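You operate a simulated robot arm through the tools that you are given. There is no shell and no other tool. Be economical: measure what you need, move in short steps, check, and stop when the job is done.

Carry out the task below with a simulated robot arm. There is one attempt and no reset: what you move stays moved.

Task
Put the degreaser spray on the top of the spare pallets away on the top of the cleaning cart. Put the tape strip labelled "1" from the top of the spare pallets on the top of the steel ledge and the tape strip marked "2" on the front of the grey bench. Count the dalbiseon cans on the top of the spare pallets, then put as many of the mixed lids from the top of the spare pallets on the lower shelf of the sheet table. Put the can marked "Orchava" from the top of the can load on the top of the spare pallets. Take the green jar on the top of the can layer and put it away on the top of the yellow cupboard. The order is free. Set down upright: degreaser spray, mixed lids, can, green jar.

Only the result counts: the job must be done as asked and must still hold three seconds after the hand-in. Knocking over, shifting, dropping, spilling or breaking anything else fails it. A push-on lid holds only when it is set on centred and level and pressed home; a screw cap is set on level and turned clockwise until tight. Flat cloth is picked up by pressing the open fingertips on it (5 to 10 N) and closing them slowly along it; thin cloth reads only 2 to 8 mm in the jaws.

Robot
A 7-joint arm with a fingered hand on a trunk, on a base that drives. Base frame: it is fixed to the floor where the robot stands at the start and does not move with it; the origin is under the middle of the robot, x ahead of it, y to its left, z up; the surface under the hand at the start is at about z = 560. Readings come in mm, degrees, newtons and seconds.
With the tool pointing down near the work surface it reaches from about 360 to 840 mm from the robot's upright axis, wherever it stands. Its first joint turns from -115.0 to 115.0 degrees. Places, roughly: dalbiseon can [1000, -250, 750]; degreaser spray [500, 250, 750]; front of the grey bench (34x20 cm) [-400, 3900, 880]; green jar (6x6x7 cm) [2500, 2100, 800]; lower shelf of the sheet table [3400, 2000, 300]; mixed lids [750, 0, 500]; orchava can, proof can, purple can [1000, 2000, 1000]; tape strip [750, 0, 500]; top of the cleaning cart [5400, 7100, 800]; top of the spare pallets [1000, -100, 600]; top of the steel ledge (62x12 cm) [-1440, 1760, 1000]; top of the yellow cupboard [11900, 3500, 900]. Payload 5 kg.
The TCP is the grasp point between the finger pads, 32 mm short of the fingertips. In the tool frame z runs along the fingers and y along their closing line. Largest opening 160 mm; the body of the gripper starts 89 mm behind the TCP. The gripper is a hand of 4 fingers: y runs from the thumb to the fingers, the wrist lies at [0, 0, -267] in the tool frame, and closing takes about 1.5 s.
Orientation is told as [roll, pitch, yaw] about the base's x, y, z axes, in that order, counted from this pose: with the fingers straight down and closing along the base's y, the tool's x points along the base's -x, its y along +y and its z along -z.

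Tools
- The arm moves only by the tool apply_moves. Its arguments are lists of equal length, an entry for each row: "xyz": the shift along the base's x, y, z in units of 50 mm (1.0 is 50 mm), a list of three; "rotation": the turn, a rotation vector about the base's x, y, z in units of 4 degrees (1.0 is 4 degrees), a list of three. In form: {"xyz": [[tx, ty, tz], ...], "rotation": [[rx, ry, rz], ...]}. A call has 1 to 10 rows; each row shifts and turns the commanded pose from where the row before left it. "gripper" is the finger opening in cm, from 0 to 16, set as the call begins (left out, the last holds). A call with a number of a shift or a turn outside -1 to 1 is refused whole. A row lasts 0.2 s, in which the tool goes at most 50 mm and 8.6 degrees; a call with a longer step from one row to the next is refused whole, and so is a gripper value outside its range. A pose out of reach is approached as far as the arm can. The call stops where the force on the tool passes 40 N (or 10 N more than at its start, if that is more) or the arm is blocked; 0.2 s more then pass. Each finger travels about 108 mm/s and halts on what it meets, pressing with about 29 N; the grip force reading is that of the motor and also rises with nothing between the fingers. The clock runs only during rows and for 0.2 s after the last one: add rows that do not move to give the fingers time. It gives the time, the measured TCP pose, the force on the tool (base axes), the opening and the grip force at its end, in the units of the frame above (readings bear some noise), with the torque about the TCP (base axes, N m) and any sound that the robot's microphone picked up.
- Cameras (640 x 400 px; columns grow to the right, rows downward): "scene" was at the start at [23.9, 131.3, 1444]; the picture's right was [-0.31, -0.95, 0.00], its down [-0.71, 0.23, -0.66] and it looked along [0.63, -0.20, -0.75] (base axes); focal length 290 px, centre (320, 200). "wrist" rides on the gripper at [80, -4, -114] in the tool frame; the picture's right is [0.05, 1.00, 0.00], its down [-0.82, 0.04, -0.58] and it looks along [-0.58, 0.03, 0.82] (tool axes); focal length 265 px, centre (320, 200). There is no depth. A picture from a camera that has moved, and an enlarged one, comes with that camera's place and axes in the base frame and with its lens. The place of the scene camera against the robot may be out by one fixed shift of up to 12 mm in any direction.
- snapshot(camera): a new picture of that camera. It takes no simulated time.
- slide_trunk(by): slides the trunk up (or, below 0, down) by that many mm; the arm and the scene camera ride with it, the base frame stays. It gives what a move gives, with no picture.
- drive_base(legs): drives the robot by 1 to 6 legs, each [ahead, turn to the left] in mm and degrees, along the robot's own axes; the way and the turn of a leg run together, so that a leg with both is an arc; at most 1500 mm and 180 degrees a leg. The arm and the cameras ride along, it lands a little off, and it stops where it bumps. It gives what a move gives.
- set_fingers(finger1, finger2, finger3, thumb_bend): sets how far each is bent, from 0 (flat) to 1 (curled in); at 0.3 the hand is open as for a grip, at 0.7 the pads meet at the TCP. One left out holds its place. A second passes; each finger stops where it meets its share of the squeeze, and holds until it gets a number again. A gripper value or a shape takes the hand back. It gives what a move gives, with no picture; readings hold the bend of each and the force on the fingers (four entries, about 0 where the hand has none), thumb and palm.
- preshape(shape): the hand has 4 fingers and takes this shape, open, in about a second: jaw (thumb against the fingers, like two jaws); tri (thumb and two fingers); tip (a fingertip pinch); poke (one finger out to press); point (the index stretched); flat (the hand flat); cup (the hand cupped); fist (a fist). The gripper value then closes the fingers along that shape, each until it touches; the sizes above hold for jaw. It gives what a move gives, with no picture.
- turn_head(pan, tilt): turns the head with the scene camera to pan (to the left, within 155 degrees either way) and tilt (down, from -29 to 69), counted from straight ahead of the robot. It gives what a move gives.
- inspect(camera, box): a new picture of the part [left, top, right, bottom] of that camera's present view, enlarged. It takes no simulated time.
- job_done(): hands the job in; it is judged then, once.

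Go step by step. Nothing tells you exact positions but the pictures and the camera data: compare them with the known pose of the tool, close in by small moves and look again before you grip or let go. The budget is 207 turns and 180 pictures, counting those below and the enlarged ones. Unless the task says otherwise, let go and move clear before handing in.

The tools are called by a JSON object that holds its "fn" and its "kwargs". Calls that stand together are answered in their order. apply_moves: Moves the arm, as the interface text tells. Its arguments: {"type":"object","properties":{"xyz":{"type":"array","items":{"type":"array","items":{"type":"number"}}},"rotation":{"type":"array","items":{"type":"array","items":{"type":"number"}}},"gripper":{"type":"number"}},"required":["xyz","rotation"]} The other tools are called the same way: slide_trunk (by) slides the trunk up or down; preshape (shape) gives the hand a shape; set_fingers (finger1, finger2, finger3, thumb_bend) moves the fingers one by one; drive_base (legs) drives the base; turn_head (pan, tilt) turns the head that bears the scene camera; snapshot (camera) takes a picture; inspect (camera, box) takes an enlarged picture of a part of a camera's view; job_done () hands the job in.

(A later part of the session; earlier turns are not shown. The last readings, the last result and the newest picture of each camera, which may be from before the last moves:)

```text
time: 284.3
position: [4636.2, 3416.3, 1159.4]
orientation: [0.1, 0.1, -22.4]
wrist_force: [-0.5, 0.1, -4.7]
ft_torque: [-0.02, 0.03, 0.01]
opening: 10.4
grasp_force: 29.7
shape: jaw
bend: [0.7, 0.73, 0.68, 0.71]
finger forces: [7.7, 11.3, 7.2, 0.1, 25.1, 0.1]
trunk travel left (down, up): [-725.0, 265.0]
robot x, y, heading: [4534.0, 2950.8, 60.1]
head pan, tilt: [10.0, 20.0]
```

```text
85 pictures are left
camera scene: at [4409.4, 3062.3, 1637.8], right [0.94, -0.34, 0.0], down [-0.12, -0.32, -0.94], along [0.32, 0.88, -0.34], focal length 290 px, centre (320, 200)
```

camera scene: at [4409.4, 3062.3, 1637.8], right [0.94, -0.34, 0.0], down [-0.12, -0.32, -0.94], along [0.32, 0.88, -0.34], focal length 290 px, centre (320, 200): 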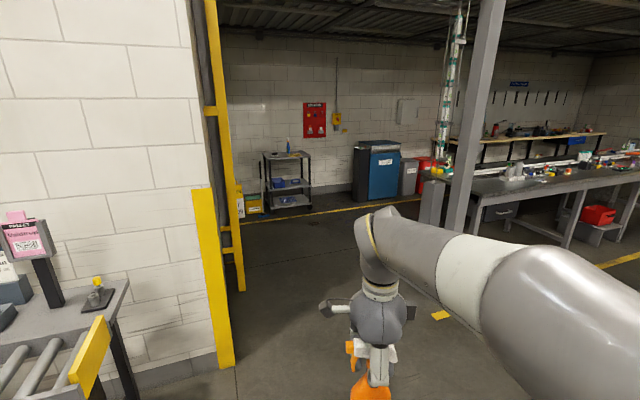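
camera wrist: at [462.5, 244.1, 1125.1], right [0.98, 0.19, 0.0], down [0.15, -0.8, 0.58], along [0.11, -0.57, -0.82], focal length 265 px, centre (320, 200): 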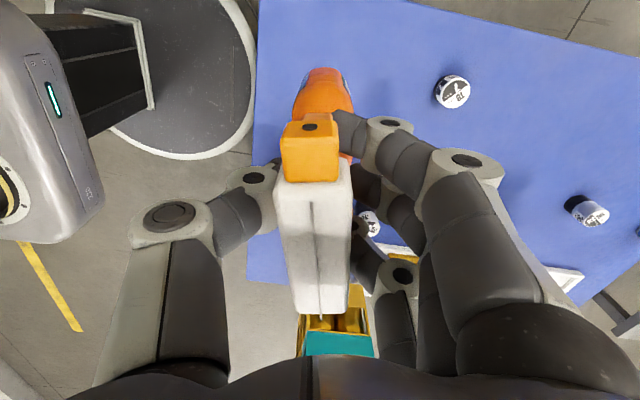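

{"fn": "drive_base", "kwargs": {"legs": [[0, 16.4], [1500, 0], [1400, 0]]}}

{"fn": "turn_head", "kwargs": {"pan": 0, "tilt": 35}}

{"fn": "snapshot", "kwargs": {"camera": "scene"}}

```text
time: 299.3
position: [5222.2, 6251.0, 1158.9]
orientation: [0.2, 0.1, -6.9]
wrist_force: [-0.2, -0.5, -6.2]
ft_torque: [-0.04, 0.03, 0.03]
opening: 10.5
grasp_force: 29.2
shape: jaw
bend: [0.7, 0.73, 0.68, 0.71]
finger forces: [7.7, 11.4, 7.2, 0.1, 25.1, 0.0]
trunk travel left (down, up): [-725.0, 265.0]
robot x, y, heading: [5251.5, 5771.4, 75.7]
head pan, tilt: [10.0, 20.0]
```

```text
time: 300.1
position: [5222.2, 6249.4, 1158.9]
orientation: [0.1, 0.1, -6.9]
wrist_force: [-0.5, 0.7, -4.8]
ft_torque: [-0.04, 0.01, 0.0]
opening: 10.2
grasp_force: 29.1
shape: jaw
bend: [0.7, 0.73, 0.68, 0.71]
finger forces: [7.9, 11.4, 7.3, 0.0, 25.2, 0.0]
trunk travel left (down, up): [-725.0, 265.0]
robot x, y, heading: [5248.1, 5772.2, 75.4]
head pan, tilt: [0.0, 35.0]
```

```text
84 pictures are left
camera scene: at [5112.7, 5837.3, 1614.0], right [0.97, -0.25, 0.0], down [-0.14, -0.56, -0.82], along [0.2, 0.79, -0.57], focal length 290 px, centre (320, 200)
```

scene: 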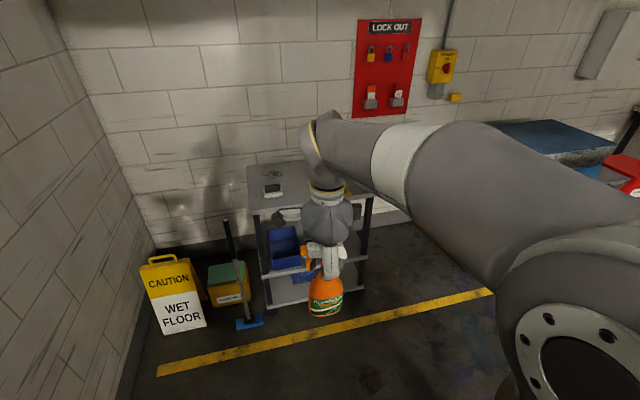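

{"fn": "drive_base", "kwargs": {"legs": [[480, 0], [0, 14.5]]}}

{"fn": "snapshot", "kwargs": {"camera": "scene"}}

{"fn": "snapshot", "kwargs": {"camera": "wrist"}}

```text
time: 303.8
position: [5223.4, 6694.3, 1159.5]
orientation: [0.1, 0.1, 7.6]
wrist_force: [0.0, -0.6, -5.6]
ft_torque: [-0.02, -0.03, -0.01]
opening: 10.2
grasp_force: 29.3
shape: jaw
bend: [0.7, 0.73, 0.68, 0.71]
finger forces: [7.9, 11.5, 7.3, 0.0, 25.1, 0.1]
trunk travel left (down, up): [-725.0, 265.0]
robot x, y, heading: [5368.8, 6240.0, 90.0]
head pan, tilt: [0.0, 35.0]
```

```text
83 pictures are left
camera scene: at [5221.6, 6265.4, 1613.9], right [1.0, 0.0, 0.0], down [0.0, -0.57, -0.82], along [0.0, 0.82, -0.57], focal length 290 px, centre (320, 200)
```

scene: 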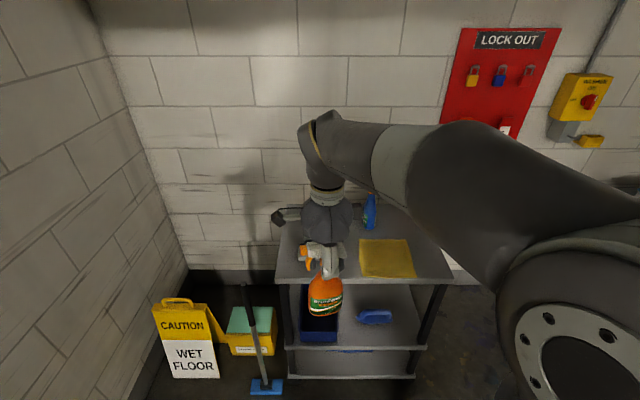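

```text
82 pictures are left
camera wrist: at [5145.2, 6679.6, 1274.5], right [-0.18, 0.98, 0.0], down [0.8, 0.15, 0.58], along [0.57, 0.11, -0.82], focal length 265 px, centre (320, 200)
```

wrist: 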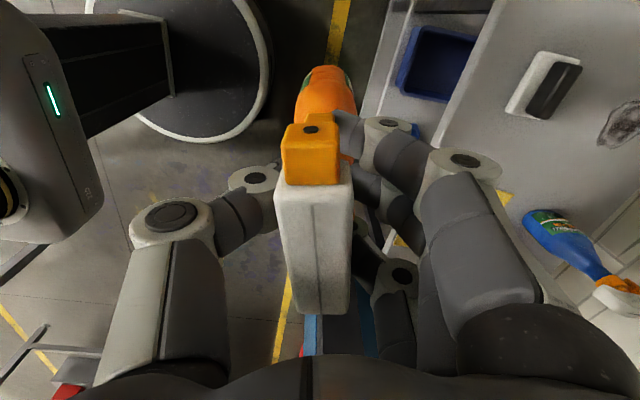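

{"fn": "drive_base", "kwargs": {"legs": [[150, 0]]}}

{"fn": "apply_moves", "kwargs": {"xyz": [[0.5, 0.6, 0], [0.4, 0.6, 0], [0.4, 0.6, 0]], "rotation": [[0, 0, -0.6], [0, 0, -0.6], [0, 0, -0.6]]}}

{"fn": "snapshot", "kwargs": {"camera": "scene"}}

{"fn": "snapshot", "kwargs": {"camera": "wrist"}}

```text
time: 305.2
position: [5225.2, 6845.1, 1159.8]
orientation: [-0.1, 0.1, 7.7]
wrist_force: [0.5, -0.7, -6.1]
ft_torque: [-0.04, 0.04, -0.03]
opening: 10.1
grasp_force: 29.1
shape: jaw
bend: [0.7, 0.73, 0.68, 0.71]
finger forces: [8.0, 11.6, 7.2, 0.0, 25.3, 0.1]
trunk travel left (down, up): [-725.0, 265.0]
robot x, y, heading: [5371.8, 6389.0, 90.1]
head pan, tilt: [0.0, 35.0]
```

```text
time: 306.0
position: [5291.0, 6936.2, 1157.4]
orientation: [-0.1, 0.1, 0.5]
wrist_force: [0.3, 0.7, -5.3]
ft_torque: [-0.05, 0.02, -0.01]
opening: 10.1
grasp_force: 28.7
shape: jaw
bend: [0.7, 0.73, 0.68, 0.71]
finger forces: [8.2, 11.9, 7.3, 0.0, 25.6, 0.0]
trunk travel left (down, up): [-725.0, 265.0]
robot x, y, heading: [5370.0, 6388.0, 89.9]
head pan, tilt: [0.0, 35.0]
```

```text
81 pictures are left
camera scene: at [5222.5, 6417.1, 1613.9], right [1.0, 0.0, 0.0], down [0.0, -0.57, -0.82], along [0.0, 0.82, -0.57], focal length 290 px, centre (320, 200)
```

scene: 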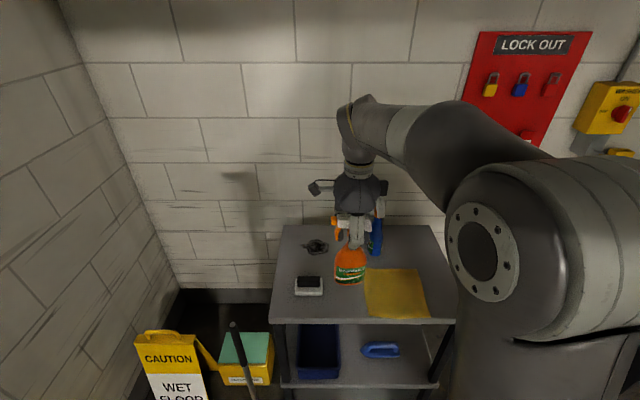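

```text
80 pictures are left
camera wrist: at [5209.5, 6931.0, 1273.1], right [-0.06, 1.0, 0.0], down [0.82, 0.05, 0.58], along [0.57, 0.03, -0.82], focal length 265 px, centre (320, 200)
```

wrist: 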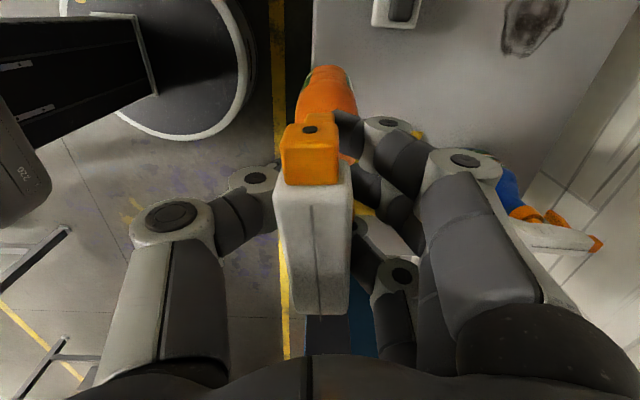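

{"fn": "apply_moves", "kwargs": {"xyz": [[0.06, 0.76, 0], [0.06, 0.76, 0], [0, 0.76, 0], [0, 0, -0.9], [0, 0, -0.9], [0, 0, -0.6]], "rotation": [[0, 0, 0], [0, 0, 0], [0, 0, 0], [0, 0, 0], [0, 0, 0], [0, 0, 0]]}}

{"fn": "snapshot", "kwargs": {"camera": "scene"}}

{"fn": "snapshot", "kwargs": {"camera": "wrist"}}

```text
time: 307.4
position: [5294.3, 7051.1, 1036.5]
orientation: [0.1, 0.1, 0.6]
wrist_force: [-0.2, 0.4, -5.1]
ft_torque: [-0.02, 0.0, 0.01]
opening: 10.1
grasp_force: 29.3
shape: jaw
bend: [0.7, 0.73, 0.68, 0.71]
finger forces: [8.0, 11.7, 7.3, 0.1, 25.5, 0.0]
trunk travel left (down, up): [-725.0, 265.0]
robot x, y, heading: [5367.4, 6384.9, 90.4]
head pan, tilt: [0.0, 35.0]
```

```text
79 pictures are left
camera scene: at [5221.8, 6416.4, 1613.9], right [1.0, 0.0, 0.0], down [0.0, -0.57, -0.82], along [0.0, 0.82, -0.57], focal length 290 px, centre (320, 200)
```

scene: 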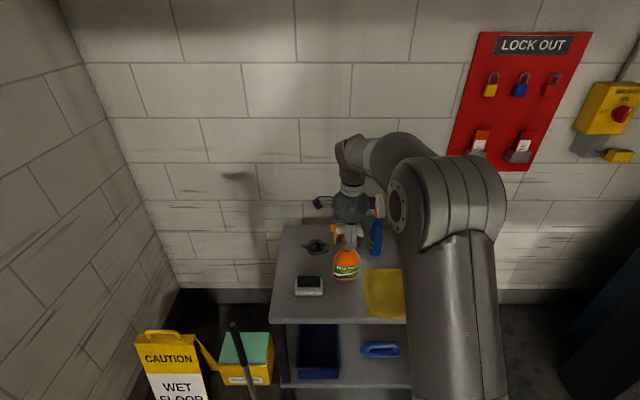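

```text
78 pictures are left
camera wrist: at [5213.4, 7044.9, 1153.1], right [-0.06, 1.0, 0.0], down [0.82, 0.05, 0.58], along [0.57, 0.04, -0.82], focal length 265 px, centre (320, 200)
```

wrist: 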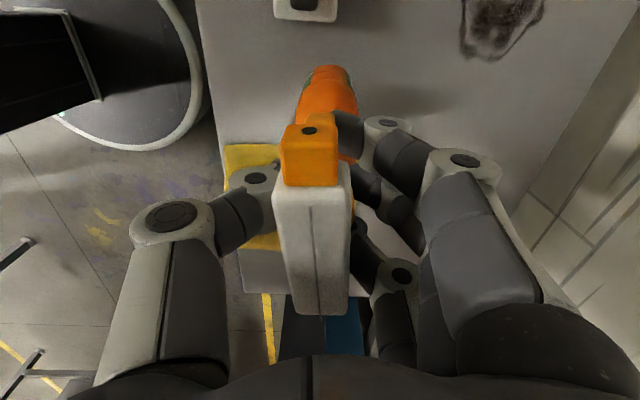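

{"fn": "apply_moves", "kwargs": {"xyz": [[-0.06, 0, -0.6], [0, 0, -0.4], [0, 0, 0]], "rotation": [[0, 0, 0], [0, 0, 0], [0, 0, 0]]}}

{"fn": "apply_moves", "kwargs": {"xyz": [[0, 0, -0.1], [0, 0, 0]], "rotation": [[0, 0, 0], [0, 0, 0]]}}

{"fn": "apply_moves", "kwargs": {"xyz": [[0, 0, -0.08], [0, 0, 0]], "rotation": [[0, 0, 0], [0, 0, 0]]}}

{"fn": "snapshot", "kwargs": {"camera": "wrist"}}

```text
time: 308.1
position: [5287.3, 7053.0, 998.4]
orientation: [1.1, 0.4, 0.6]
wrist_force: [-1.0, 0.3, 20.9]
ft_torque: [-0.5, -0.17, -0.03]
opening: 13.8
grasp_force: 28.7
shape: jaw
bend: [0.7, 0.73, 0.67, 0.74]
finger forces: [12.3, 14.0, 11.4, 0.0, 35.5, 0.0]
trunk travel left (down, up): [-725.0, 265.0]
robot x, y, heading: [5369.5, 6390.2, 90.4]
head pan, tilt: [0.0, 35.0]
stopped in row 3: the force on the tool passed its limit at 41 N (the readings are from after the stop); the commanded pose is now the measured one
```

```text
time: 308.6
position: [5286.9, 7054.7, 998.6]
orientation: [1.6, 0.4, 0.7]
wrist_force: [-0.7, -3.1, 17.5]
ft_torque: [-0.56, -0.14, 0.04]
opening: 14.0
grasp_force: 29.2
shape: jaw
bend: [0.7, 0.73, 0.67, 0.74]
finger forces: [12.1, 13.3, 12.4, 0.0, 35.9, 0.0]
trunk travel left (down, up): [-725.0, 265.0]
robot x, y, heading: [5369.7, 6386.8, 90.5]
head pan, tilt: [0.0, 35.0]
stopped in row 2: the force on the tool passed its limit at 42 N (the readings are from after the stop); the commanded pose is now the measured one
```

```text
time: 309.2
position: [5286.2, 7055.2, 997.2]
orientation: [2.0, 0.5, 0.7]
wrist_force: [2.4, -5.8, 19.9]
ft_torque: [-0.56, -0.16, 0.03]
opening: 14.4
grasp_force: 29.2
shape: jaw
bend: [0.7, 0.73, 0.67, 0.74]
finger forces: [12.0, 13.1, 11.2, 0.0, 37.2, 0.1]
trunk travel left (down, up): [-725.0, 265.0]
robot x, y, heading: [5364.2, 6389.1, 90.2]
head pan, tilt: [0.0, 35.0]
stopped in row 2: the force on the tool passed its limit at 42 N (the readings are from after the stop); the commanded pose is now the measured one
```

```text
77 pictures are left
camera wrist: at [5207.4, 7046.8, 1112.8], right [-0.06, 1.0, 0.04], down [0.82, 0.03, 0.57], along [0.57, 0.07, -0.82], focal length 265 px, centre (320, 200)
```

wrist: 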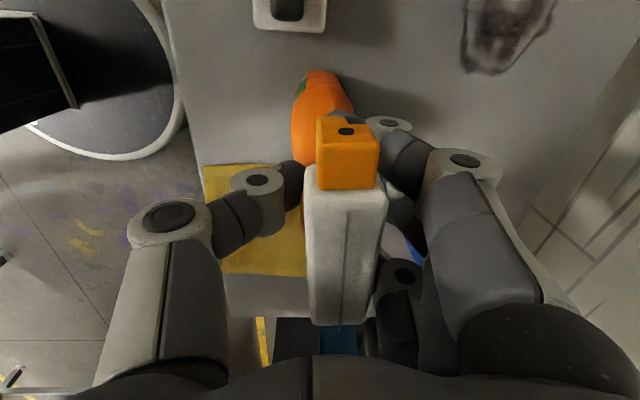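

{"fn": "apply_moves", "kwargs": {"xyz": [[0, 0, 0.2], [0, 0, 0.2], [0, 0, 0]], "rotation": [[-0.45, -0.1, 0], [0, 0, 0], [0, 0, 0]]}}

{"fn": "snapshot", "kwargs": {"camera": "wrist"}}

{"fn": "inspect", "kwargs": {"camera": "scene", "box": [280, 180, 440, 320]}}

```text
time: 310.0
position: [5286.3, 7057.2, 1013.7]
orientation: [-0.1, -0.1, 0.8]
wrist_force: [0.5, 0.2, -5.3]
ft_torque: [-0.02, 0.0, 0.01]
opening: 11.4
grasp_force: 28.8
shape: jaw
bend: [0.7, 0.73, 0.67, 0.72]
finger forces: [12.2, 16.6, 8.2, 0.1, 24.7, 0.0]
trunk travel left (down, up): [-725.0, 265.0]
robot x, y, heading: [5373.1, 6386.5, 89.9]
head pan, tilt: [0.0, 35.0]
```

```text
76 pictures are left
camera wrist: at [5206.8, 7052.3, 1128.6], right [-0.06, 1.0, 0.0], down [0.81, 0.05, 0.58], along [0.58, 0.04, -0.82], focal length 265 px, centre (320, 200)
```

wrist: 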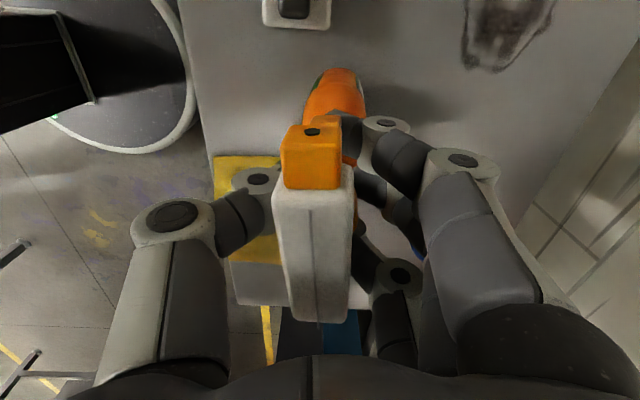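

```text
2.86 times, centred on (360, 250) of scene
camera zoom: at [5221.8, 6415.6, 1613.8], right [1.0, 0.0, 0.0], down [0.0, -0.57, -0.82], along [0.0, 0.82, -0.57], focal length 828 px, centre (206, 57)
```

zoom: 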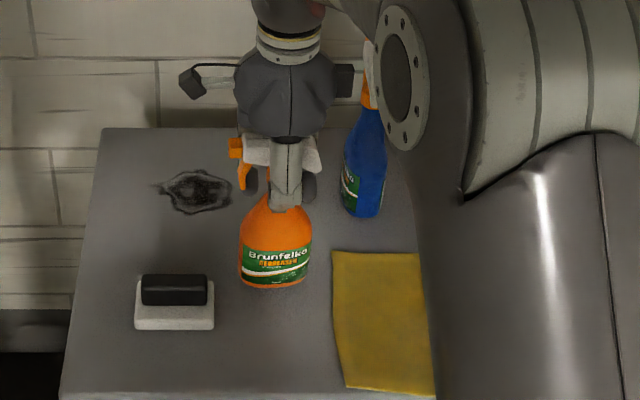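

{"fn": "apply_moves", "kwargs": {"xyz": [[0, 0, -0.1], [0, 0, -0.06], [0, 0, 0]], "rotation": [[-0.6, 0, 0], [0, 0, 0], [0, 0, 0]]}}

{"fn": "apply_moves", "kwargs": {"xyz": [[0, 0, -0.05], [0, 0, 0]], "rotation": [[0, 0, 0], [0, 0, 0]]}}

```text
time: 310.8
position: [5287.5, 7057.5, 1005.8]
orientation: [-2.4, 0.1, 0.7]
wrist_force: [0.1, -0.9, -5.5]
ft_torque: [-0.04, 0.01, 0.02]
opening: 11.1
grasp_force: 29.0
shape: jaw
bend: [0.7, 0.73, 0.67, 0.72]
finger forces: [12.0, 16.7, 7.9, 0.0, 24.7, 0.0]
trunk travel left (down, up): [-725.0, 265.0]
robot x, y, heading: [5366.5, 6388.4, 90.3]
head pan, tilt: [0.0, 35.0]
```

```text
time: 311.4
position: [5286.0, 7057.1, 1003.8]
orientation: [-2.5, 0.0, 0.7]
wrist_force: [0.4, 0.3, -5.2]
ft_torque: [-0.02, 0.03, -0.05]
opening: 11.5
grasp_force: 29.0
shape: jaw
bend: [0.7, 0.73, 0.67, 0.72]
finger forces: [11.7, 16.7, 7.9, 0.0, 24.6, 0.1]
trunk travel left (down, up): [-725.0, 265.0]
robot x, y, heading: [5370.5, 6389.8, 90.4]
head pan, tilt: [0.0, 35.0]
```

{"fn": "apply_moves", "kwargs": {"xyz": [[0, 0, -0.05], [0, 0, 0]], "rotation": [[0, 0, 0], [0, 0, 0]]}}

{"fn": "apply_moves", "kwargs": {"xyz": [[0, 0, -0.03], [0, 0, 0]], "rotation": [[0, 0, 0], [0, 0, 0]]}}

{"fn": "snapshot", "kwargs": {"camera": "wrist"}}

```text
time: 312.0
position: [5286.5, 7056.6, 1001.6]
orientation: [-2.5, 0.0, 0.8]
wrist_force: [0.1, -0.4, -5.2]
ft_torque: [-0.02, 0.03, 0.01]
opening: 11.2
grasp_force: 29.2
shape: jaw
bend: [0.7, 0.73, 0.67, 0.72]
finger forces: [11.8, 16.5, 7.9, 0.0, 24.7, 0.0]
trunk travel left (down, up): [-725.0, 265.0]
robot x, y, heading: [5369.7, 6386.4, 90.2]
head pan, tilt: [0.0, 35.0]
```

```text
time: 312.6
position: [5286.6, 7057.1, 1000.4]
orientation: [-2.4, 0.0, 0.6]
wrist_force: [0.9, -0.1, -1.6]
ft_torque: [-0.03, 0.01, 0.02]
opening: 11.2
grasp_force: 28.8
shape: jaw
bend: [0.7, 0.73, 0.67, 0.72]
finger forces: [11.5, 16.7, 7.6, 0.1, 24.8, 0.0]
trunk travel left (down, up): [-725.0, 265.0]
robot x, y, heading: [5367.9, 6387.4, 90.1]
head pan, tilt: [0.0, 35.0]
```

```text
74 pictures are left
camera wrist: at [5206.4, 7056.8, 1115.1], right [-0.06, 1.0, -0.04], down [0.81, 0.08, 0.57], along [0.58, 0.0, -0.82], focal length 265 px, centre (320, 200)
```

wrist: 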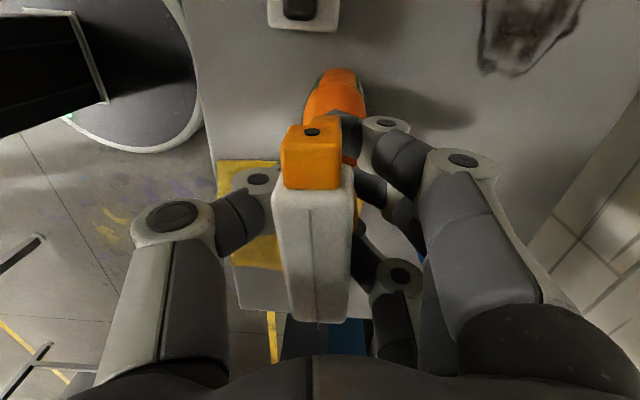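

{"fn": "apply_moves", "kwargs": {"xyz": [[0, 0, -0.02], [0, 0, 0]], "rotation": [[0, 0, 0], [0, 0, 0]]}}

{"fn": "apply_moves", "kwargs": {"xyz": [[0, 0, 0], [0, 0, 0], [0, 0, 0], [0, 0, 0]], "rotation": [[0, 0, 0], [0, 0, 0], [0, 0, 0], [0, 0, 0]], "gripper": 6.5}}

{"fn": "snapshot", "kwargs": {"camera": "wrist"}}

{"fn": "inspect", "kwargs": {"camera": "scene", "box": [280, 180, 440, 320]}}

```text
time: 313.2
position: [5286.5, 7057.1, 1000.7]
orientation: [-2.4, 0.1, 0.7]
wrist_force: [0.3, 0.6, 4.3]
ft_torque: [0.0, -0.02, 0.01]
opening: 11.2
grasp_force: 29.0
shape: jaw
bend: [0.7, 0.73, 0.67, 0.72]
finger forces: [10.9, 17.6, 7.1, 0.0, 25.2, 0.0]
trunk travel left (down, up): [-725.0, 265.0]
robot x, y, heading: [5372.3, 6388.2, 90.5]
head pan, tilt: [0.0, 35.0]
```

```text
time: 314.2
position: [5287.1, 7056.8, 999.5]
orientation: [-2.4, 0.1, 0.7]
wrist_force: [-0.1, -0.1, 0.2]
ft_torque: [0.01, 0.02, -0.02]
opening: 64.7
grasp_force: 0.0
shape: jaw
bend: [0.73, 0.73, 0.73, 0.7]
finger forces: [0.1, 0.0, 0.1, 0.0, 0.0, 0.0]
trunk travel left (down, up): [-725.0, 265.0]
robot x, y, heading: [5369.5, 6389.8, 90.3]
head pan, tilt: [0.0, 35.0]
```

```text
73 pictures are left
camera wrist: at [5206.6, 7056.5, 1114.1], right [-0.06, 1.0, -0.04], down [0.81, 0.08, 0.57], along [0.58, 0.0, -0.82], focal length 265 px, centre (320, 200)
```

wrist: 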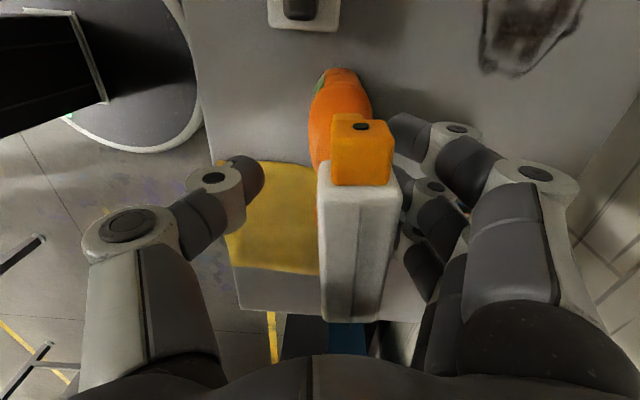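

```text
2.86 times, centred on (360, 250) of scene
camera zoom: at [5221.9, 6415.2, 1613.9], right [1.0, 0.0, 0.0], down [0.0, -0.57, -0.82], along [0.0, 0.82, -0.57], focal length 828 px, centre (206, 57)
```

zoom: 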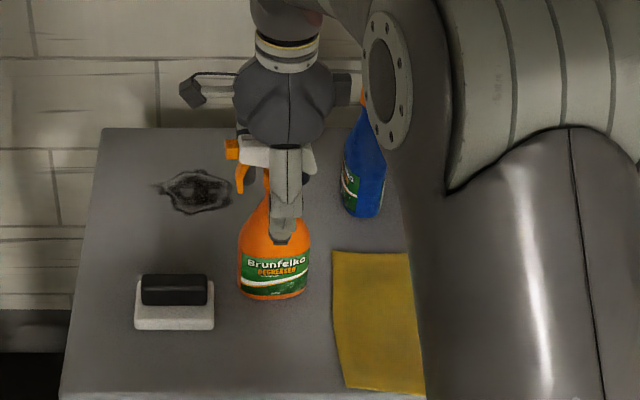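

{"fn": "apply_moves", "kwargs": {"xyz": [[0, 0.1, 0], [0, 0.1, 0], [0, 0, 0]], "rotation": [[0.3, 0, 0], [0.3, 0, 0], [0, 0, 0]], "gripper": 9}}

{"fn": "snapshot", "kwargs": {"camera": "wrist"}}

```text
time: 315.0
position: [5286.6, 7066.5, 998.9]
orientation: [-0.2, 0.0, 0.7]
wrist_force: [-0.3, -0.2, -0.8]
ft_torque: [0.02, 0.0, -0.01]
opening: 89.4
grasp_force: 0.0
shape: jaw
bend: [0.72, 0.72, 0.72, 0.7]
finger forces: [0.1, 0.1, 0.0, 0.0, 0.0, 0.0]
trunk travel left (down, up): [-725.0, 265.0]
robot x, y, heading: [5369.8, 6386.8, 90.0]
head pan, tilt: [0.0, 35.0]
```

```text
71 pictures are left
camera wrist: at [5206.7, 7062.0, 1113.9], right [-0.06, 1.0, 0.0], down [0.82, 0.05, 0.58], along [0.58, 0.04, -0.82], focal length 265 px, centre (320, 200)
```

wrist: 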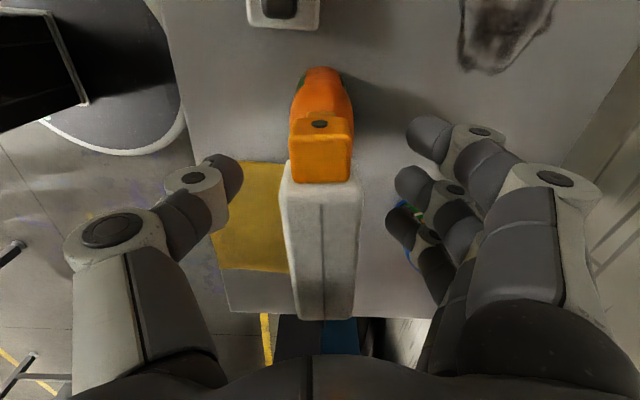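

Centred and free. Rise and look.

{"fn": "apply_moves", "kwargs": {"xyz": [[0, 0, 0.4], [0, 0, 0.8], [0, 0, 0.9], [0, 0, 0.9], [0, -0.6, 0.6], [0, -0.9, 0], [0, -0.9, 0], [0, -0.9, 0], [0, -0.9, 0]], "rotation": [[0, 0, 0], [0, 0, 0], [0, 0, 0], [0, 0, 0], [0, 0, 0], [0, 0, 0], [0, 0, 1], [0, 0, 1], [0, 0, 1]]}}

{"fn": "inspect", "kwargs": {"camera": "scene", "box": [260, 180, 460, 330]}}

```text
time: 317.0
position: [5289.0, 6855.5, 1179.5]
orientation: [0.0, 0.0, 12.8]
wrist_force: [0.9, 0.2, -0.4]
ft_torque: [0.03, -0.03, -0.04]
opening: 89.1
grasp_force: 0.0
shape: jaw
bend: [0.72, 0.72, 0.72, 0.7]
finger forces: [0.0, 0.0, 0.1, 0.0, 0.1, 0.0]
trunk travel left (down, up): [-725.0, 265.0]
robot x, y, heading: [5366.1, 6388.8, 89.9]
head pan, tilt: [0.0, 35.0]
```

```text
2.67 times, centred on (360, 255) of scene
camera zoom: at [5222.0, 6413.7, 1614.0], right [1.0, 0.0, 0.0], down [0.0, -0.57, -0.82], along [0.0, 0.82, -0.57], focal length 772 px, centre (213, 53)
```

zoom: 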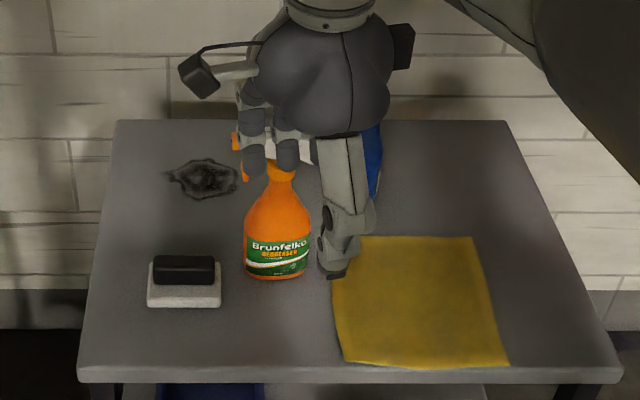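

{"fn": "apply_moves", "kwargs": {"xyz": [[0, 0, 0], [0, 0, 0], [0, 0, 0], [0, 0, 0], [0, 0, 0], [0, 0, 0], [0, 0, 0], [0, 0, 0], [0, 0, 0], [0, 0, 0]], "rotation": [[0, 0, 1], [0, 0, 1], [0, 0, 1], [0, 0, 1], [0, 0, 1], [0, 0, 1], [0, 0, 1], [0, 0, 1], [0, 0, 1], [0, 0, 1]]}}

{"fn": "apply_moves", "kwargs": {"xyz": [[0, 0, 0], [0, 0, 0], [0, 0, 0], [0, 0, 0], [0, 0, 0], [0, 0, 0], [0, 0, 0], [0, 0, 0], [0, 0, 0]], "rotation": [[0, 0, 1], [0, 0, 1], [0, 0, 1], [0, 0, 1], [0, 0, 1], [0, 0, 1], [0, 0, 1], [0, 0, 1], [0, 0, 1]]}}

{"fn": "drive_base", "kwargs": {"legs": [[-480, 0], [0, 164.3], [1500, 0], [1500, 0], [70, 0], [0, -74.3]]}}

{"fn": "drive_base", "kwargs": {"legs": [[1150, 0]]}}

{"fn": "slide_trunk", "kwargs": {"by": -500}}

{"fn": "turn_head", "kwargs": {"pan": 90, "tilt": 30}}

{"fn": "snapshot", "kwargs": {"camera": "scene"}}

```text
time: 319.2
position: [5285.5, 6856.9, 1178.9]
orientation: [-0.3, 0.1, 52.8]
wrist_force: [0.4, 0.4, 0.4]
ft_torque: [0.02, 0.03, -0.02]
opening: 89.4
grasp_force: 0.0
shape: jaw
bend: [0.72, 0.72, 0.72, 0.7]
finger forces: [0.0, 0.0, 0.0, 0.0, 0.1, 0.0]
trunk travel left (down, up): [-725.0, 265.0]
robot x, y, heading: [5370.4, 6387.6, 90.0]
head pan, tilt: [0.0, 35.0]
```

```text
time: 321.2
position: [5286.6, 6858.1, 1179.1]
orientation: [-0.1, 0.0, 88.7]
wrist_force: [-1.2, 0.6, -1.1]
ft_torque: [-0.02, -0.03, -0.01]
opening: 89.5
grasp_force: 0.0
shape: jaw
bend: [0.72, 0.72, 0.72, 0.7]
finger forces: [0.0, 0.0, 0.0, 0.0, 0.0, 0.1]
trunk travel left (down, up): [-725.0, 265.0]
robot x, y, heading: [5368.5, 6387.2, 90.1]
head pan, tilt: [0.0, 35.0]
```

```text
time: 348.6
position: [4017.6, 2899.5, 1179.6]
orientation: [0.0, 0.0, 177.0]
wrist_force: [0.2, 0.1, -0.7]
ft_torque: [-0.02, 0.0, 0.0]
opening: 89.5
grasp_force: 0.1
shape: jaw
bend: [0.72, 0.72, 0.72, 0.7]
finger forces: [0.0, 0.0, 0.0, 0.1, 0.1, 0.0]
trunk travel left (down, up): [-725.0, 265.0]
robot x, y, heading: [4487.8, 2969.0, 178.4]
head pan, tilt: [0.0, 35.0]
```

```text
time: 354.5
position: [2860.2, 2924.5, 1179.1]
orientation: [-0.1, 0.0, 177.3]
wrist_force: [0.0, -0.2, 0.6]
ft_torque: [-0.01, -0.01, -0.01]
opening: 89.2
grasp_force: 0.0
shape: jaw
bend: [0.72, 0.72, 0.72, 0.7]
finger forces: [0.1, 0.0, 0.1, 0.0, 0.1, 0.1]
trunk travel left (down, up): [-725.0, 265.0]
robot x, y, heading: [3335.0, 2991.6, 179.0]
head pan, tilt: [0.0, 35.0]
```

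```text
refused: -500 is not a number from -400 to 400
```

```text
time: 356.1
position: [2860.5, 2924.1, 1177.7]
orientation: [-0.1, 0.0, 177.3]
wrist_force: [0.1, -0.4, -0.3]
ft_torque: [-0.01, -0.02, -0.02]
opening: 89.3
grasp_force: 0.1
shape: jaw
bend: [0.72, 0.72, 0.72, 0.7]
finger forces: [0.0, 0.1, 0.1, 0.0, 0.0, 0.0]
trunk travel left (down, up): [-725.0, 265.0]
robot x, y, heading: [3330.9, 2995.5, 178.8]
head pan, tilt: [90.0, 30.0]
```

```text
69 pictures are left
camera scene: at [3395.0, 2745.2, 1621.7], right [-1.0, 0.02, 0.0], down [0.01, 0.5, -0.87], along [-0.02, -0.87, -0.5], focal length 290 px, centre (320, 200)
```

scene: 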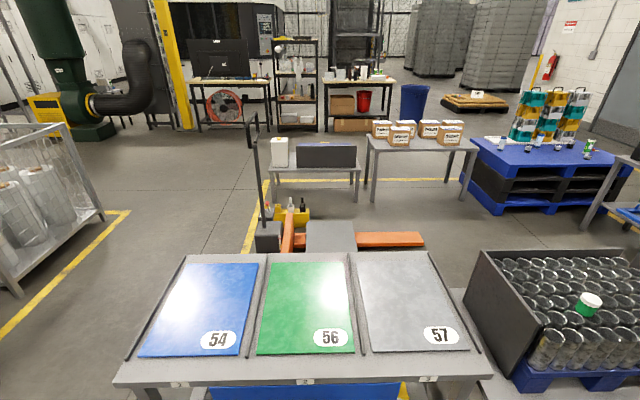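

{"fn": "slide_trunk", "kwargs": {"by": -400}}

{"fn": "turn_head", "kwargs": {"pan": 95, "tilt": 30}}

{"fn": "snapshot", "kwargs": {"camera": "scene"}}

```text
time: 360.0
position: [2860.5, 2924.4, 778.5]
orientation: [0.0, -0.1, 177.4]
wrist_force: [-0.3, 0.6, 0.4]
ft_torque: [0.01, 0.01, -0.02]
opening: 88.9
grasp_force: 0.0
shape: jaw
bend: [0.72, 0.72, 0.72, 0.7]
finger forces: [0.1, 0.0, 0.1, 0.0, 0.0, 0.0]
trunk travel left (down, up): [-325.0, 665.0]
robot x, y, heading: [3329.3, 2998.5, 178.6]
head pan, tilt: [90.0, 30.0]
```

```text
time: 360.6
position: [2861.2, 2923.9, 778.5]
orientation: [0.0, -0.1, 177.3]
wrist_force: [1.0, 0.2, -0.3]
ft_torque: [0.01, 0.0, 0.0]
opening: 89.2
grasp_force: 0.1
shape: jaw
bend: [0.72, 0.72, 0.72, 0.7]
finger forces: [0.0, 0.0, 0.0, 0.0, 0.0, 0.0]
trunk travel left (down, up): [-325.0, 665.0]
robot x, y, heading: [3328.0, 2991.5, 178.9]
head pan, tilt: [95.0, 30.0]
```

```text
68 pictures are left
camera scene: at [3402.9, 2745.4, 1221.7], right [-1.0, -0.07, 0.0], down [-0.03, 0.5, -0.87], along [0.06, -0.86, -0.5], focal length 290 px, centre (320, 200)
```

scene: 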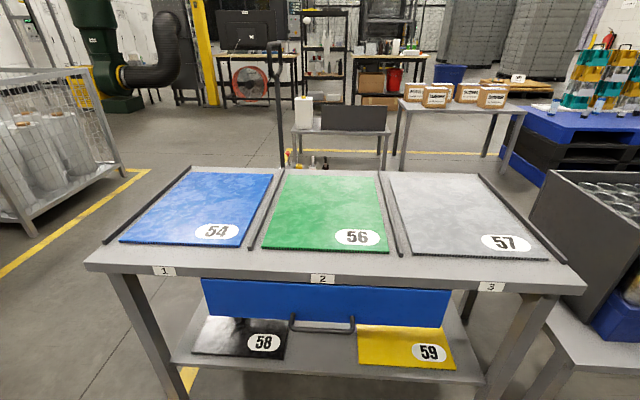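

{"fn": "set_fingers", "kwargs": {"finger1": 1, "finger2": 0.3, "finger3": 0.3, "thumb_bend": 0.3}}

{"fn": "snapshot", "kwargs": {"camera": "wrist"}}

{"fn": "preshape", "kwargs": {"shape": "tip"}}

{"fn": "snapshot", "kwargs": {"camera": "wrist"}}

```text
time: 361.6
position: [2859.7, 2924.7, 779.9]
orientation: [-0.2, 0.0, 177.3]
wrist_force: [0.2, -0.6, -1.0]
ft_torque: [0.0, 0.02, 0.0]
opening: 77.8
grasp_force: 0.2
shape: fingers
bend: [1.0, 0.3, 0.3, 0.3]
finger forces: [0.0, 0.0, 0.0, 0.0, 0.1, 0.0]
trunk travel left (down, up): [-325.0, 665.0]
robot x, y, heading: [3331.1, 2995.6, 178.9]
head pan, tilt: [95.0, 30.0]
```

```text
67 pictures are left
camera wrist: at [2940.8, 2924.2, 894.1], right [0.0, -1.0, 0.0], down [-0.82, 0.0, 0.58], along [-0.58, 0.0, -0.82], focal length 265 px, centre (320, 200)
```

wrist: 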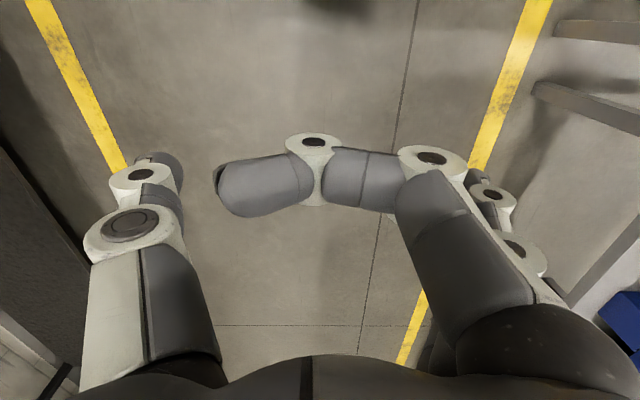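

```text
time: 362.5
position: [2860.0, 2924.7, 778.4]
orientation: [-0.1, 0.0, 177.2]
wrist_force: [0.5, 0.8, -0.1]
ft_torque: [0.02, 0.01, 0.02]
opening: 160.1
grasp_force: 0.1
shape: tip
bend: [0.01, 0.3, 0.01, 0.3]
finger forces: [0.1, 0.1, 0.0, 0.0, 0.0, 0.0]
trunk travel left (down, up): [-325.0, 665.0]
robot x, y, heading: [3332.8, 2995.7, 178.9]
head pan, tilt: [95.0, 30.0]
```

```text
66 pictures are left
camera wrist: at [2940.8, 2924.2, 894.1], right [0.0, -1.0, 0.0], down [-0.82, 0.0, 0.58], along [-0.58, 0.0, -0.82], focal length 265 px, centre (320, 200)
```

wrist: 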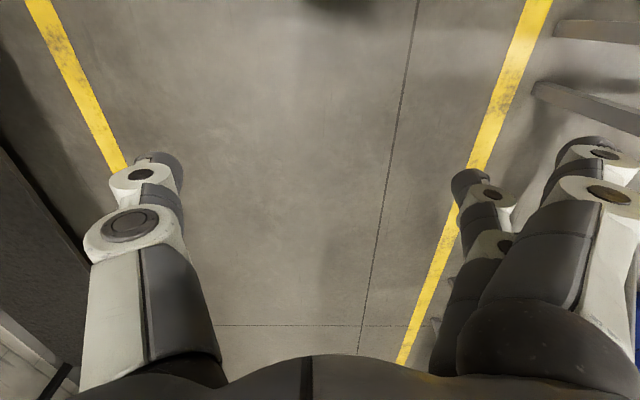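

{"fn": "slide_trunk", "kwargs": {"by": 250}}

{"fn": "drive_base", "kwargs": {"legs": [[0, 1.1], [1300, 0], [1300, 0], [1050, 0], [0, 90]]}}

```text
time: 365.1
position: [2860.0, 2924.0, 1028.8]
orientation: [-0.2, 0.0, 177.2]
wrist_force: [-0.5, 0.3, -0.3]
ft_torque: [0.02, 0.0, 0.03]
opening: 159.9
grasp_force: 0.1
shape: tip
bend: [0.01, 0.3, 0.01, 0.3]
finger forces: [0.0, 0.0, 0.1, 0.0, 0.0, 0.0]
trunk travel left (down, up): [-575.0, 415.0]
robot x, y, heading: [3334.6, 2992.8, 178.8]
head pan, tilt: [95.0, 30.0]
```

```text
time: 386.9
position: [-226.0, 2520.0, 1029.4]
orientation: [-0.1, 0.1, -91.4]
wrist_force: [-0.7, 0.8, 0.1]
ft_torque: [-0.01, 0.01, 0.02]
opening: 159.9
grasp_force: 0.0
shape: tip
bend: [0.01, 0.3, 0.01, 0.3]
finger forces: [0.0, 0.0, 0.1, 0.1, 0.0, 0.0]
trunk travel left (down, up): [-575.0, 415.0]
robot x, y, heading: [-309.6, 2987.9, -90.0]
head pan, tilt: [95.0, 30.0]
```

{"fn": "drive_base", "kwargs": {"legs": [[1480, 0], [1480, 0], [0, 90], [335, 0]]}}

{"fn": "turn_head", "kwargs": {"pan": 0, "tilt": 45}}

{"fn": "snapshot", "kwargs": {"camera": "scene"}}

```text
time: 406.9
position: [517.2, 94.0, 1027.9]
orientation: [-0.1, 0.1, -1.4]
wrist_force: [0.3, 0.1, 0.7]
ft_torque: [-0.03, 0.02, 0.0]
opening: 159.9
grasp_force: 0.1
shape: tip
bend: [0.01, 0.3, 0.01, 0.3]
finger forces: [0.0, 0.0, 0.0, 0.1, 0.0, 0.1]
trunk travel left (down, up): [-575.0, 415.0]
robot x, y, heading: [47.2, 11.9, 0.0]
head pan, tilt: [95.0, 30.0]
```

```text
time: 408.6
position: [515.5, 95.5, 1029.9]
orientation: [0.0, 0.0, -1.4]
wrist_force: [0.4, -0.5, 0.8]
ft_torque: [0.0, 0.04, 0.02]
opening: 160.2
grasp_force: 0.1
shape: tip
bend: [0.01, 0.3, 0.01, 0.3]
finger forces: [0.1, 0.0, 0.1, 0.0, 0.1, 0.0]
trunk travel left (down, up): [-575.0, 415.0]
robot x, y, heading: [46.8, 10.7, 0.1]
head pan, tilt: [0.0, 45.0]
```

```text
65 pictures are left
camera scene: at [78.0, 169.2, 1449.1], right [0.0, -1.0, 0.0], down [-0.71, 0.0, -0.71], along [0.71, 0.0, -0.71], focal length 290 px, centre (320, 200)
```

scene: 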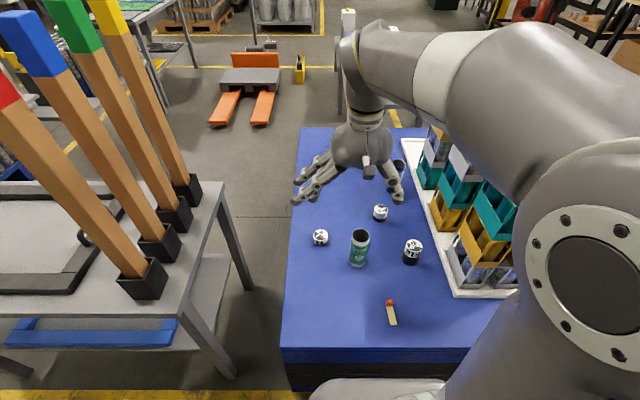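

{"fn": "apply_moves", "kwargs": {"xyz": [[0.36, 0.14, 0], [0.36, 0.14, 0], [0.36, 0.14, 0], [0.36, 0.14, 0], [0.36, 0.14, 0], [0.36, 0.14, 0], [0.36, 0.14, 0], [0.36, 0.14, 0], [0.36, 0.14, 0], [0.36, 0.14, 0]], "rotation": [[0, -1, 0.3], [0, -1, 0], [0, -1, 0], [0, -1, 0], [0, -1, 0], [0, -1, 0], [0, -1, 0], [0, -1, 0], [0, -1, 0], [0, -1, 0]]}}

{"fn": "apply_moves", "kwargs": {"xyz": [[0, 0, -0.9], [0, 0, -0.9], [0, 0, -0.9], [0, 0, -0.9], [0, 0, -0.9], [0, 0, -0.9]], "rotation": [[0, -1, 0], [0, -0.25, 0], [0, 0, 0], [0, 0, 0], [0, 0, 0], [0, 0, 0]]}}

{"fn": "snapshot", "kwargs": {"camera": "wrist"}}

{"fn": "snapshot", "kwargs": {"camera": "scene"}}

```text
time: 410.8
position: [695.5, 166.1, 1028.8]
orientation: [0.2, -40.0, -0.3]
wrist_force: [-1.0, -0.5, 0.8]
ft_torque: [0.0, 0.0, -0.02]
opening: 160.1
grasp_force: 0.0
shape: tip
bend: [0.01, 0.3, 0.01, 0.3]
finger forces: [0.1, 0.0, 0.0, 0.0, 0.0, 0.1]
trunk travel left (down, up): [-575.0, 415.0]
robot x, y, heading: [47.4, 13.6, -0.1]
head pan, tilt: [0.0, 45.0]
```

```text
time: 412.2
position: [697.5, 164.6, 758.0]
orientation: [0.2, -45.1, -0.3]
wrist_force: [0.3, 0.1, -0.4]
ft_torque: [-0.02, 0.0, -0.04]
opening: 160.7
grasp_force: 0.2
shape: tip
bend: [0.01, 0.3, 0.01, 0.3]
finger forces: [0.0, 0.0, 0.0, 0.1, 0.0, 0.0]
trunk travel left (down, up): [-575.0, 415.0]
robot x, y, heading: [53.2, 15.2, -0.1]
head pan, tilt: [0.0, 45.0]
```

```text
64 pictures are left
camera wrist: at [558.6, 161.1, 782.9], right [-0.03, 1.0, -0.03], down [0.17, 0.04, 0.98], along [0.98, 0.03, -0.17], focal length 265 px, centre (320, 200)
```

wrist: 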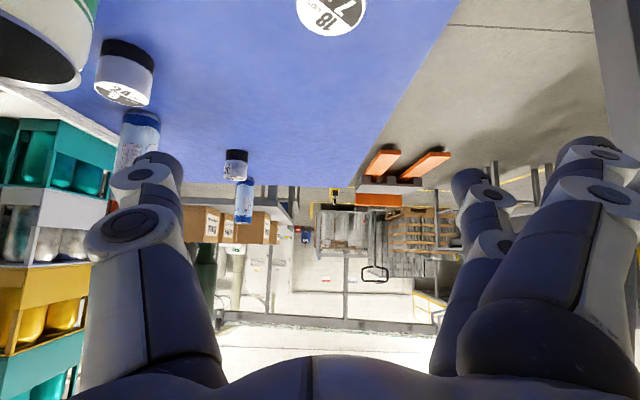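

```text
63 pictures are left
camera scene: at [78.2, 169.2, 1449.2], right [0.0, -1.0, 0.0], down [-0.71, 0.0, -0.71], along [0.71, 0.0, -0.71], focal length 290 px, centre (320, 200)
```

scene: 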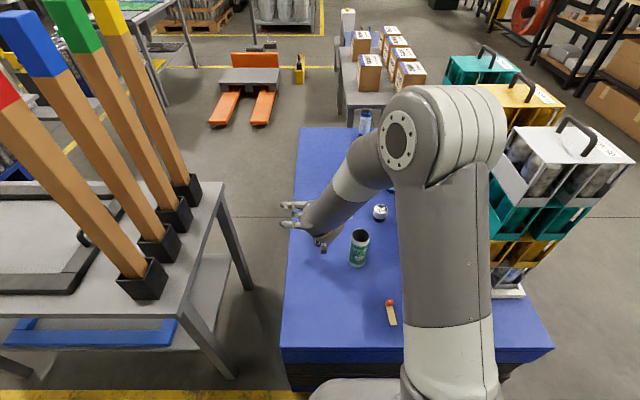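

{"fn": "apply_moves", "kwargs": {"xyz": [[0.7, 0.08, 0], [0, 0, -0.8], [0, 0, -0.8], [0, 0, -0.8]], "rotation": [[0, 0, 0], [0, 0, 0], [0, 0, 0], [0, 0, 0]], "gripper": 10}}

{"fn": "snapshot", "kwargs": {"camera": "wrist"}}

```text
time: 413.2
position: [731.2, 169.5, 638.8]
orientation: [0.2, -45.1, -0.2]
wrist_force: [0.4, -0.2, -0.4]
ft_torque: [0.04, 0.01, -0.04]
opening: 100.5
grasp_force: 0.0
shape: tip
bend: [0.01, 0.7, 0.01, 0.68]
finger forces: [0.0, 0.0, 0.0, 0.0, 0.0, 0.0]
trunk travel left (down, up): [-575.0, 415.0]
robot x, y, heading: [49.3, 9.1, -0.1]
head pan, tilt: [0.0, 45.0]
```

```text
62 pictures are left
camera wrist: at [594.2, 166.6, 663.3], right [-0.03, 1.0, -0.03], down [0.17, 0.04, 0.98], along [0.99, 0.03, -0.17], focal length 265 px, centre (320, 200)
```

wrist: 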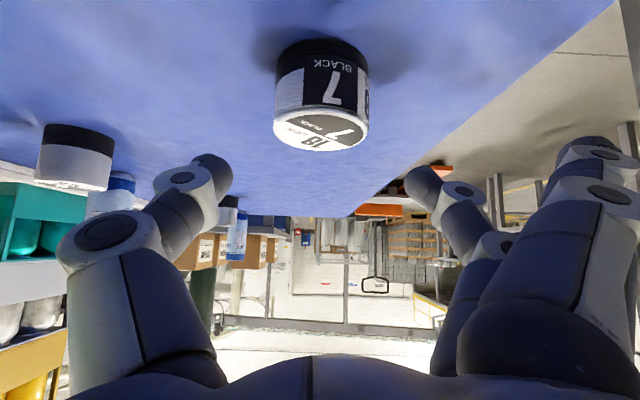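

{"fn": "apply_moves", "kwargs": {"xyz": [[0.04, 0, -0.4], [0, 0, -0.34], [0, 0, 0]], "rotation": [[0, 0, 0], [0, 0, 0], [0, 0, 0]]}}

{"fn": "apply_moves", "kwargs": {"xyz": [[0, 0, 0], [0, 0, 0], [0, 0, 0], [0, 0, 0], [0, 0, 0], [0, 0, 0]], "rotation": [[0, 0, 0], [0, 0, 0], [0, 0, 0], [0, 0, 0], [0, 0, 0], [0, 0, 0]], "gripper": 3}}

{"fn": "snapshot", "kwargs": {"camera": "wrist"}}

```text
time: 414.0
position: [733.0, 169.4, 601.3]
orientation: [0.2, -45.0, -0.1]
wrist_force: [0.0, 0.8, -0.4]
ft_torque: [0.03, 0.01, -0.02]
opening: 100.8
grasp_force: 0.0
shape: tip
bend: [0.01, 0.7, 0.01, 0.68]
finger forces: [0.0, 0.0, 0.0, 0.0, 0.0, 0.1]
trunk travel left (down, up): [-575.0, 415.0]
robot x, y, heading: [48.8, 11.1, -0.2]
head pan, tilt: [0.0, 45.0]
```

```text
time: 415.4
position: [732.7, 171.1, 602.4]
orientation: [0.2, -45.1, -0.1]
wrist_force: [0.0, 0.3, 1.3]
ft_torque: [0.04, 0.01, 0.01]
opening: 43.5
grasp_force: 28.5
shape: tip
bend: [0.2, 0.73, 0.28, 0.7]
finger forces: [0.6, 24.0, 0.1, 0.0, 25.2, 0.0]
trunk travel left (down, up): [-575.0, 415.0]
robot x, y, heading: [49.8, 13.5, 0.0]
head pan, tilt: [0.0, 45.0]
```

```text
61 pictures are left
camera wrist: at [595.7, 166.1, 626.5], right [-0.03, 1.0, -0.03], down [0.17, 0.04, 0.98], along [0.98, 0.03, -0.17], focal length 265 px, centre (320, 200)
```

wrist: 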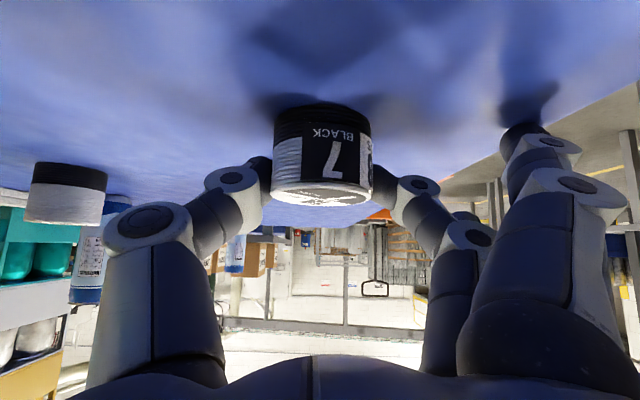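

{"fn": "apply_moves", "kwargs": {"xyz": [[0, 0, 0.1], [0, 0, 0.3], [0, 0, 0.8], [0, 0, 0.9], [0, 0, 0.9], [0, 0, 0.9], [0, 0, 0.9], [0, 0, 0.9], [-0.9, 0, 0], [-0.9, 0, 0]], "rotation": [[0, 0, 0], [0, 0, 0], [0, 0, 0], [0, 0, 0], [0, 0, 0], [0, 0, 0], [0, 0, 0], [0, 0, 0], [0, 0, 0], [0, 0, 0]]}}

{"fn": "apply_moves", "kwargs": {"xyz": [[-0.9, 0, 0], [-0.9, 0, 0], [0, 0, 0]], "rotation": [[0, 0, 0], [0, 0, 0], [0, 0, 0]]}}

{"fn": "snapshot", "kwargs": {"camera": "wrist"}}

```text
time: 417.6
position: [641.1, 167.7, 887.8]
orientation: [0.2, -45.0, -0.2]
wrist_force: [-0.6, -0.2, -0.2]
ft_torque: [-0.01, -0.02, 0.0]
opening: 43.1
grasp_force: 28.5
shape: tip
bend: [0.28, 0.73, 0.28, 0.71]
finger forces: [0.0, 23.9, 0.0, 0.0, 25.2, 0.1]
trunk travel left (down, up): [-575.0, 415.0]
robot x, y, heading: [44.4, 11.2, 0.2]
head pan, tilt: [0.0, 45.0]
```

```text
time: 418.4
position: [552.1, 168.8, 887.0]
orientation: [0.3, -44.9, -0.3]
wrist_force: [-0.8, 0.0, -1.0]
ft_torque: [0.0, -0.01, 0.03]
opening: 42.9
grasp_force: 29.3
shape: tip
bend: [0.28, 0.73, 0.28, 0.71]
finger forces: [0.0, 23.8, 0.0, 0.0, 25.2, 0.1]
trunk travel left (down, up): [-575.0, 415.0]
robot x, y, heading: [49.6, 13.0, -0.2]
head pan, tilt: [0.0, 45.0]
```

```text
60 pictures are left
camera wrist: at [414.5, 164.6, 912.1], right [-0.03, 1.0, -0.03], down [0.17, 0.04, 0.98], along [0.98, 0.03, -0.17], focal length 265 px, centre (320, 200)
```

wrist: 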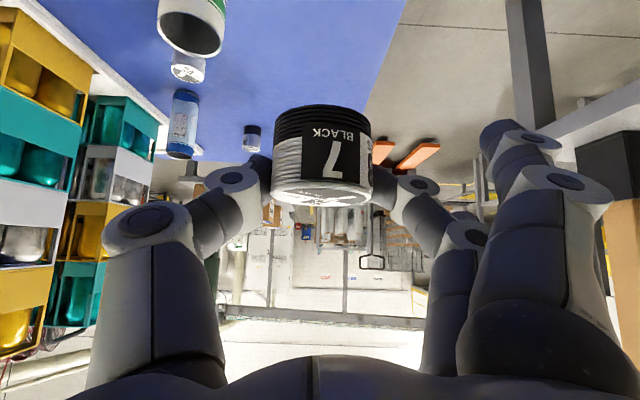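

{"fn": "drive_base", "kwargs": {"legs": [[-375, 0], [0, 90], [1480, 0], [1500, 0], [0, -90]]}}

{"fn": "drive_base", "kwargs": {"legs": [[1300, 0], [1300, 0], [1100, 0], [0, -90]]}}

{"fn": "turn_head", "kwargs": {"pan": -12, "tilt": 45}}

{"fn": "snapshot", "kwargs": {"camera": "scene"}}

```text
time: 442.4
position: [143.4, 3138.3, 887.0]
orientation: [0.2, -45.0, -0.6]
wrist_force: [0.0, -0.2, -0.3]
ft_torque: [0.02, 0.01, -0.01]
opening: 42.7
grasp_force: 29.1
shape: tip
bend: [0.28, 0.73, 0.28, 0.71]
finger forces: [0.0, 23.9, 0.0, 0.1, 25.0, 0.1]
trunk travel left (down, up): [-575.0, 415.0]
robot x, y, heading: [-365.2, 2985.0, -0.5]
head pan, tilt: [0.0, 45.0]
```

```text
time: 464.2
position: [3497.2, 2456.5, 887.2]
orientation: [0.3, -44.9, -91.6]
wrist_force: [0.3, 0.6, 0.0]
ft_torque: [0.01, -0.01, 0.0]
opening: 43.1
grasp_force: 29.6
shape: tip
bend: [0.28, 0.73, 0.28, 0.71]
finger forces: [0.1, 24.0, 0.1, 0.0, 25.0, 0.1]
trunk travel left (down, up): [-575.0, 415.0]
robot x, y, heading: [3357.9, 2966.0, -91.1]
head pan, tilt: [0.0, 45.0]
```

```text
time: 465.0
position: [3495.8, 2457.3, 887.0]
orientation: [0.2, -44.9, -91.6]
wrist_force: [-0.9, -0.2, -0.2]
ft_torque: [-0.01, 0.01, -0.02]
opening: 43.1
grasp_force: 28.7
shape: tip
bend: [0.28, 0.73, 0.28, 0.71]
finger forces: [0.1, 23.9, 0.0, 0.0, 25.0, 0.1]
trunk travel left (down, up): [-575.0, 415.0]
robot x, y, heading: [3351.0, 2964.0, -91.1]
head pan, tilt: [-12.0, 45.0]
```

```text
59 pictures are left
camera scene: at [3502.1, 2940.9, 1449.1], right [-0.97, 0.23, 0.0], down [0.16, 0.69, -0.71], along [-0.16, -0.69, -0.71], focal length 290 px, centre (320, 200)
```

scene: 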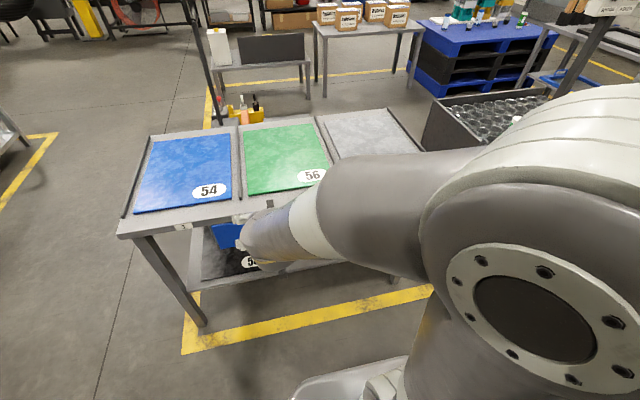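

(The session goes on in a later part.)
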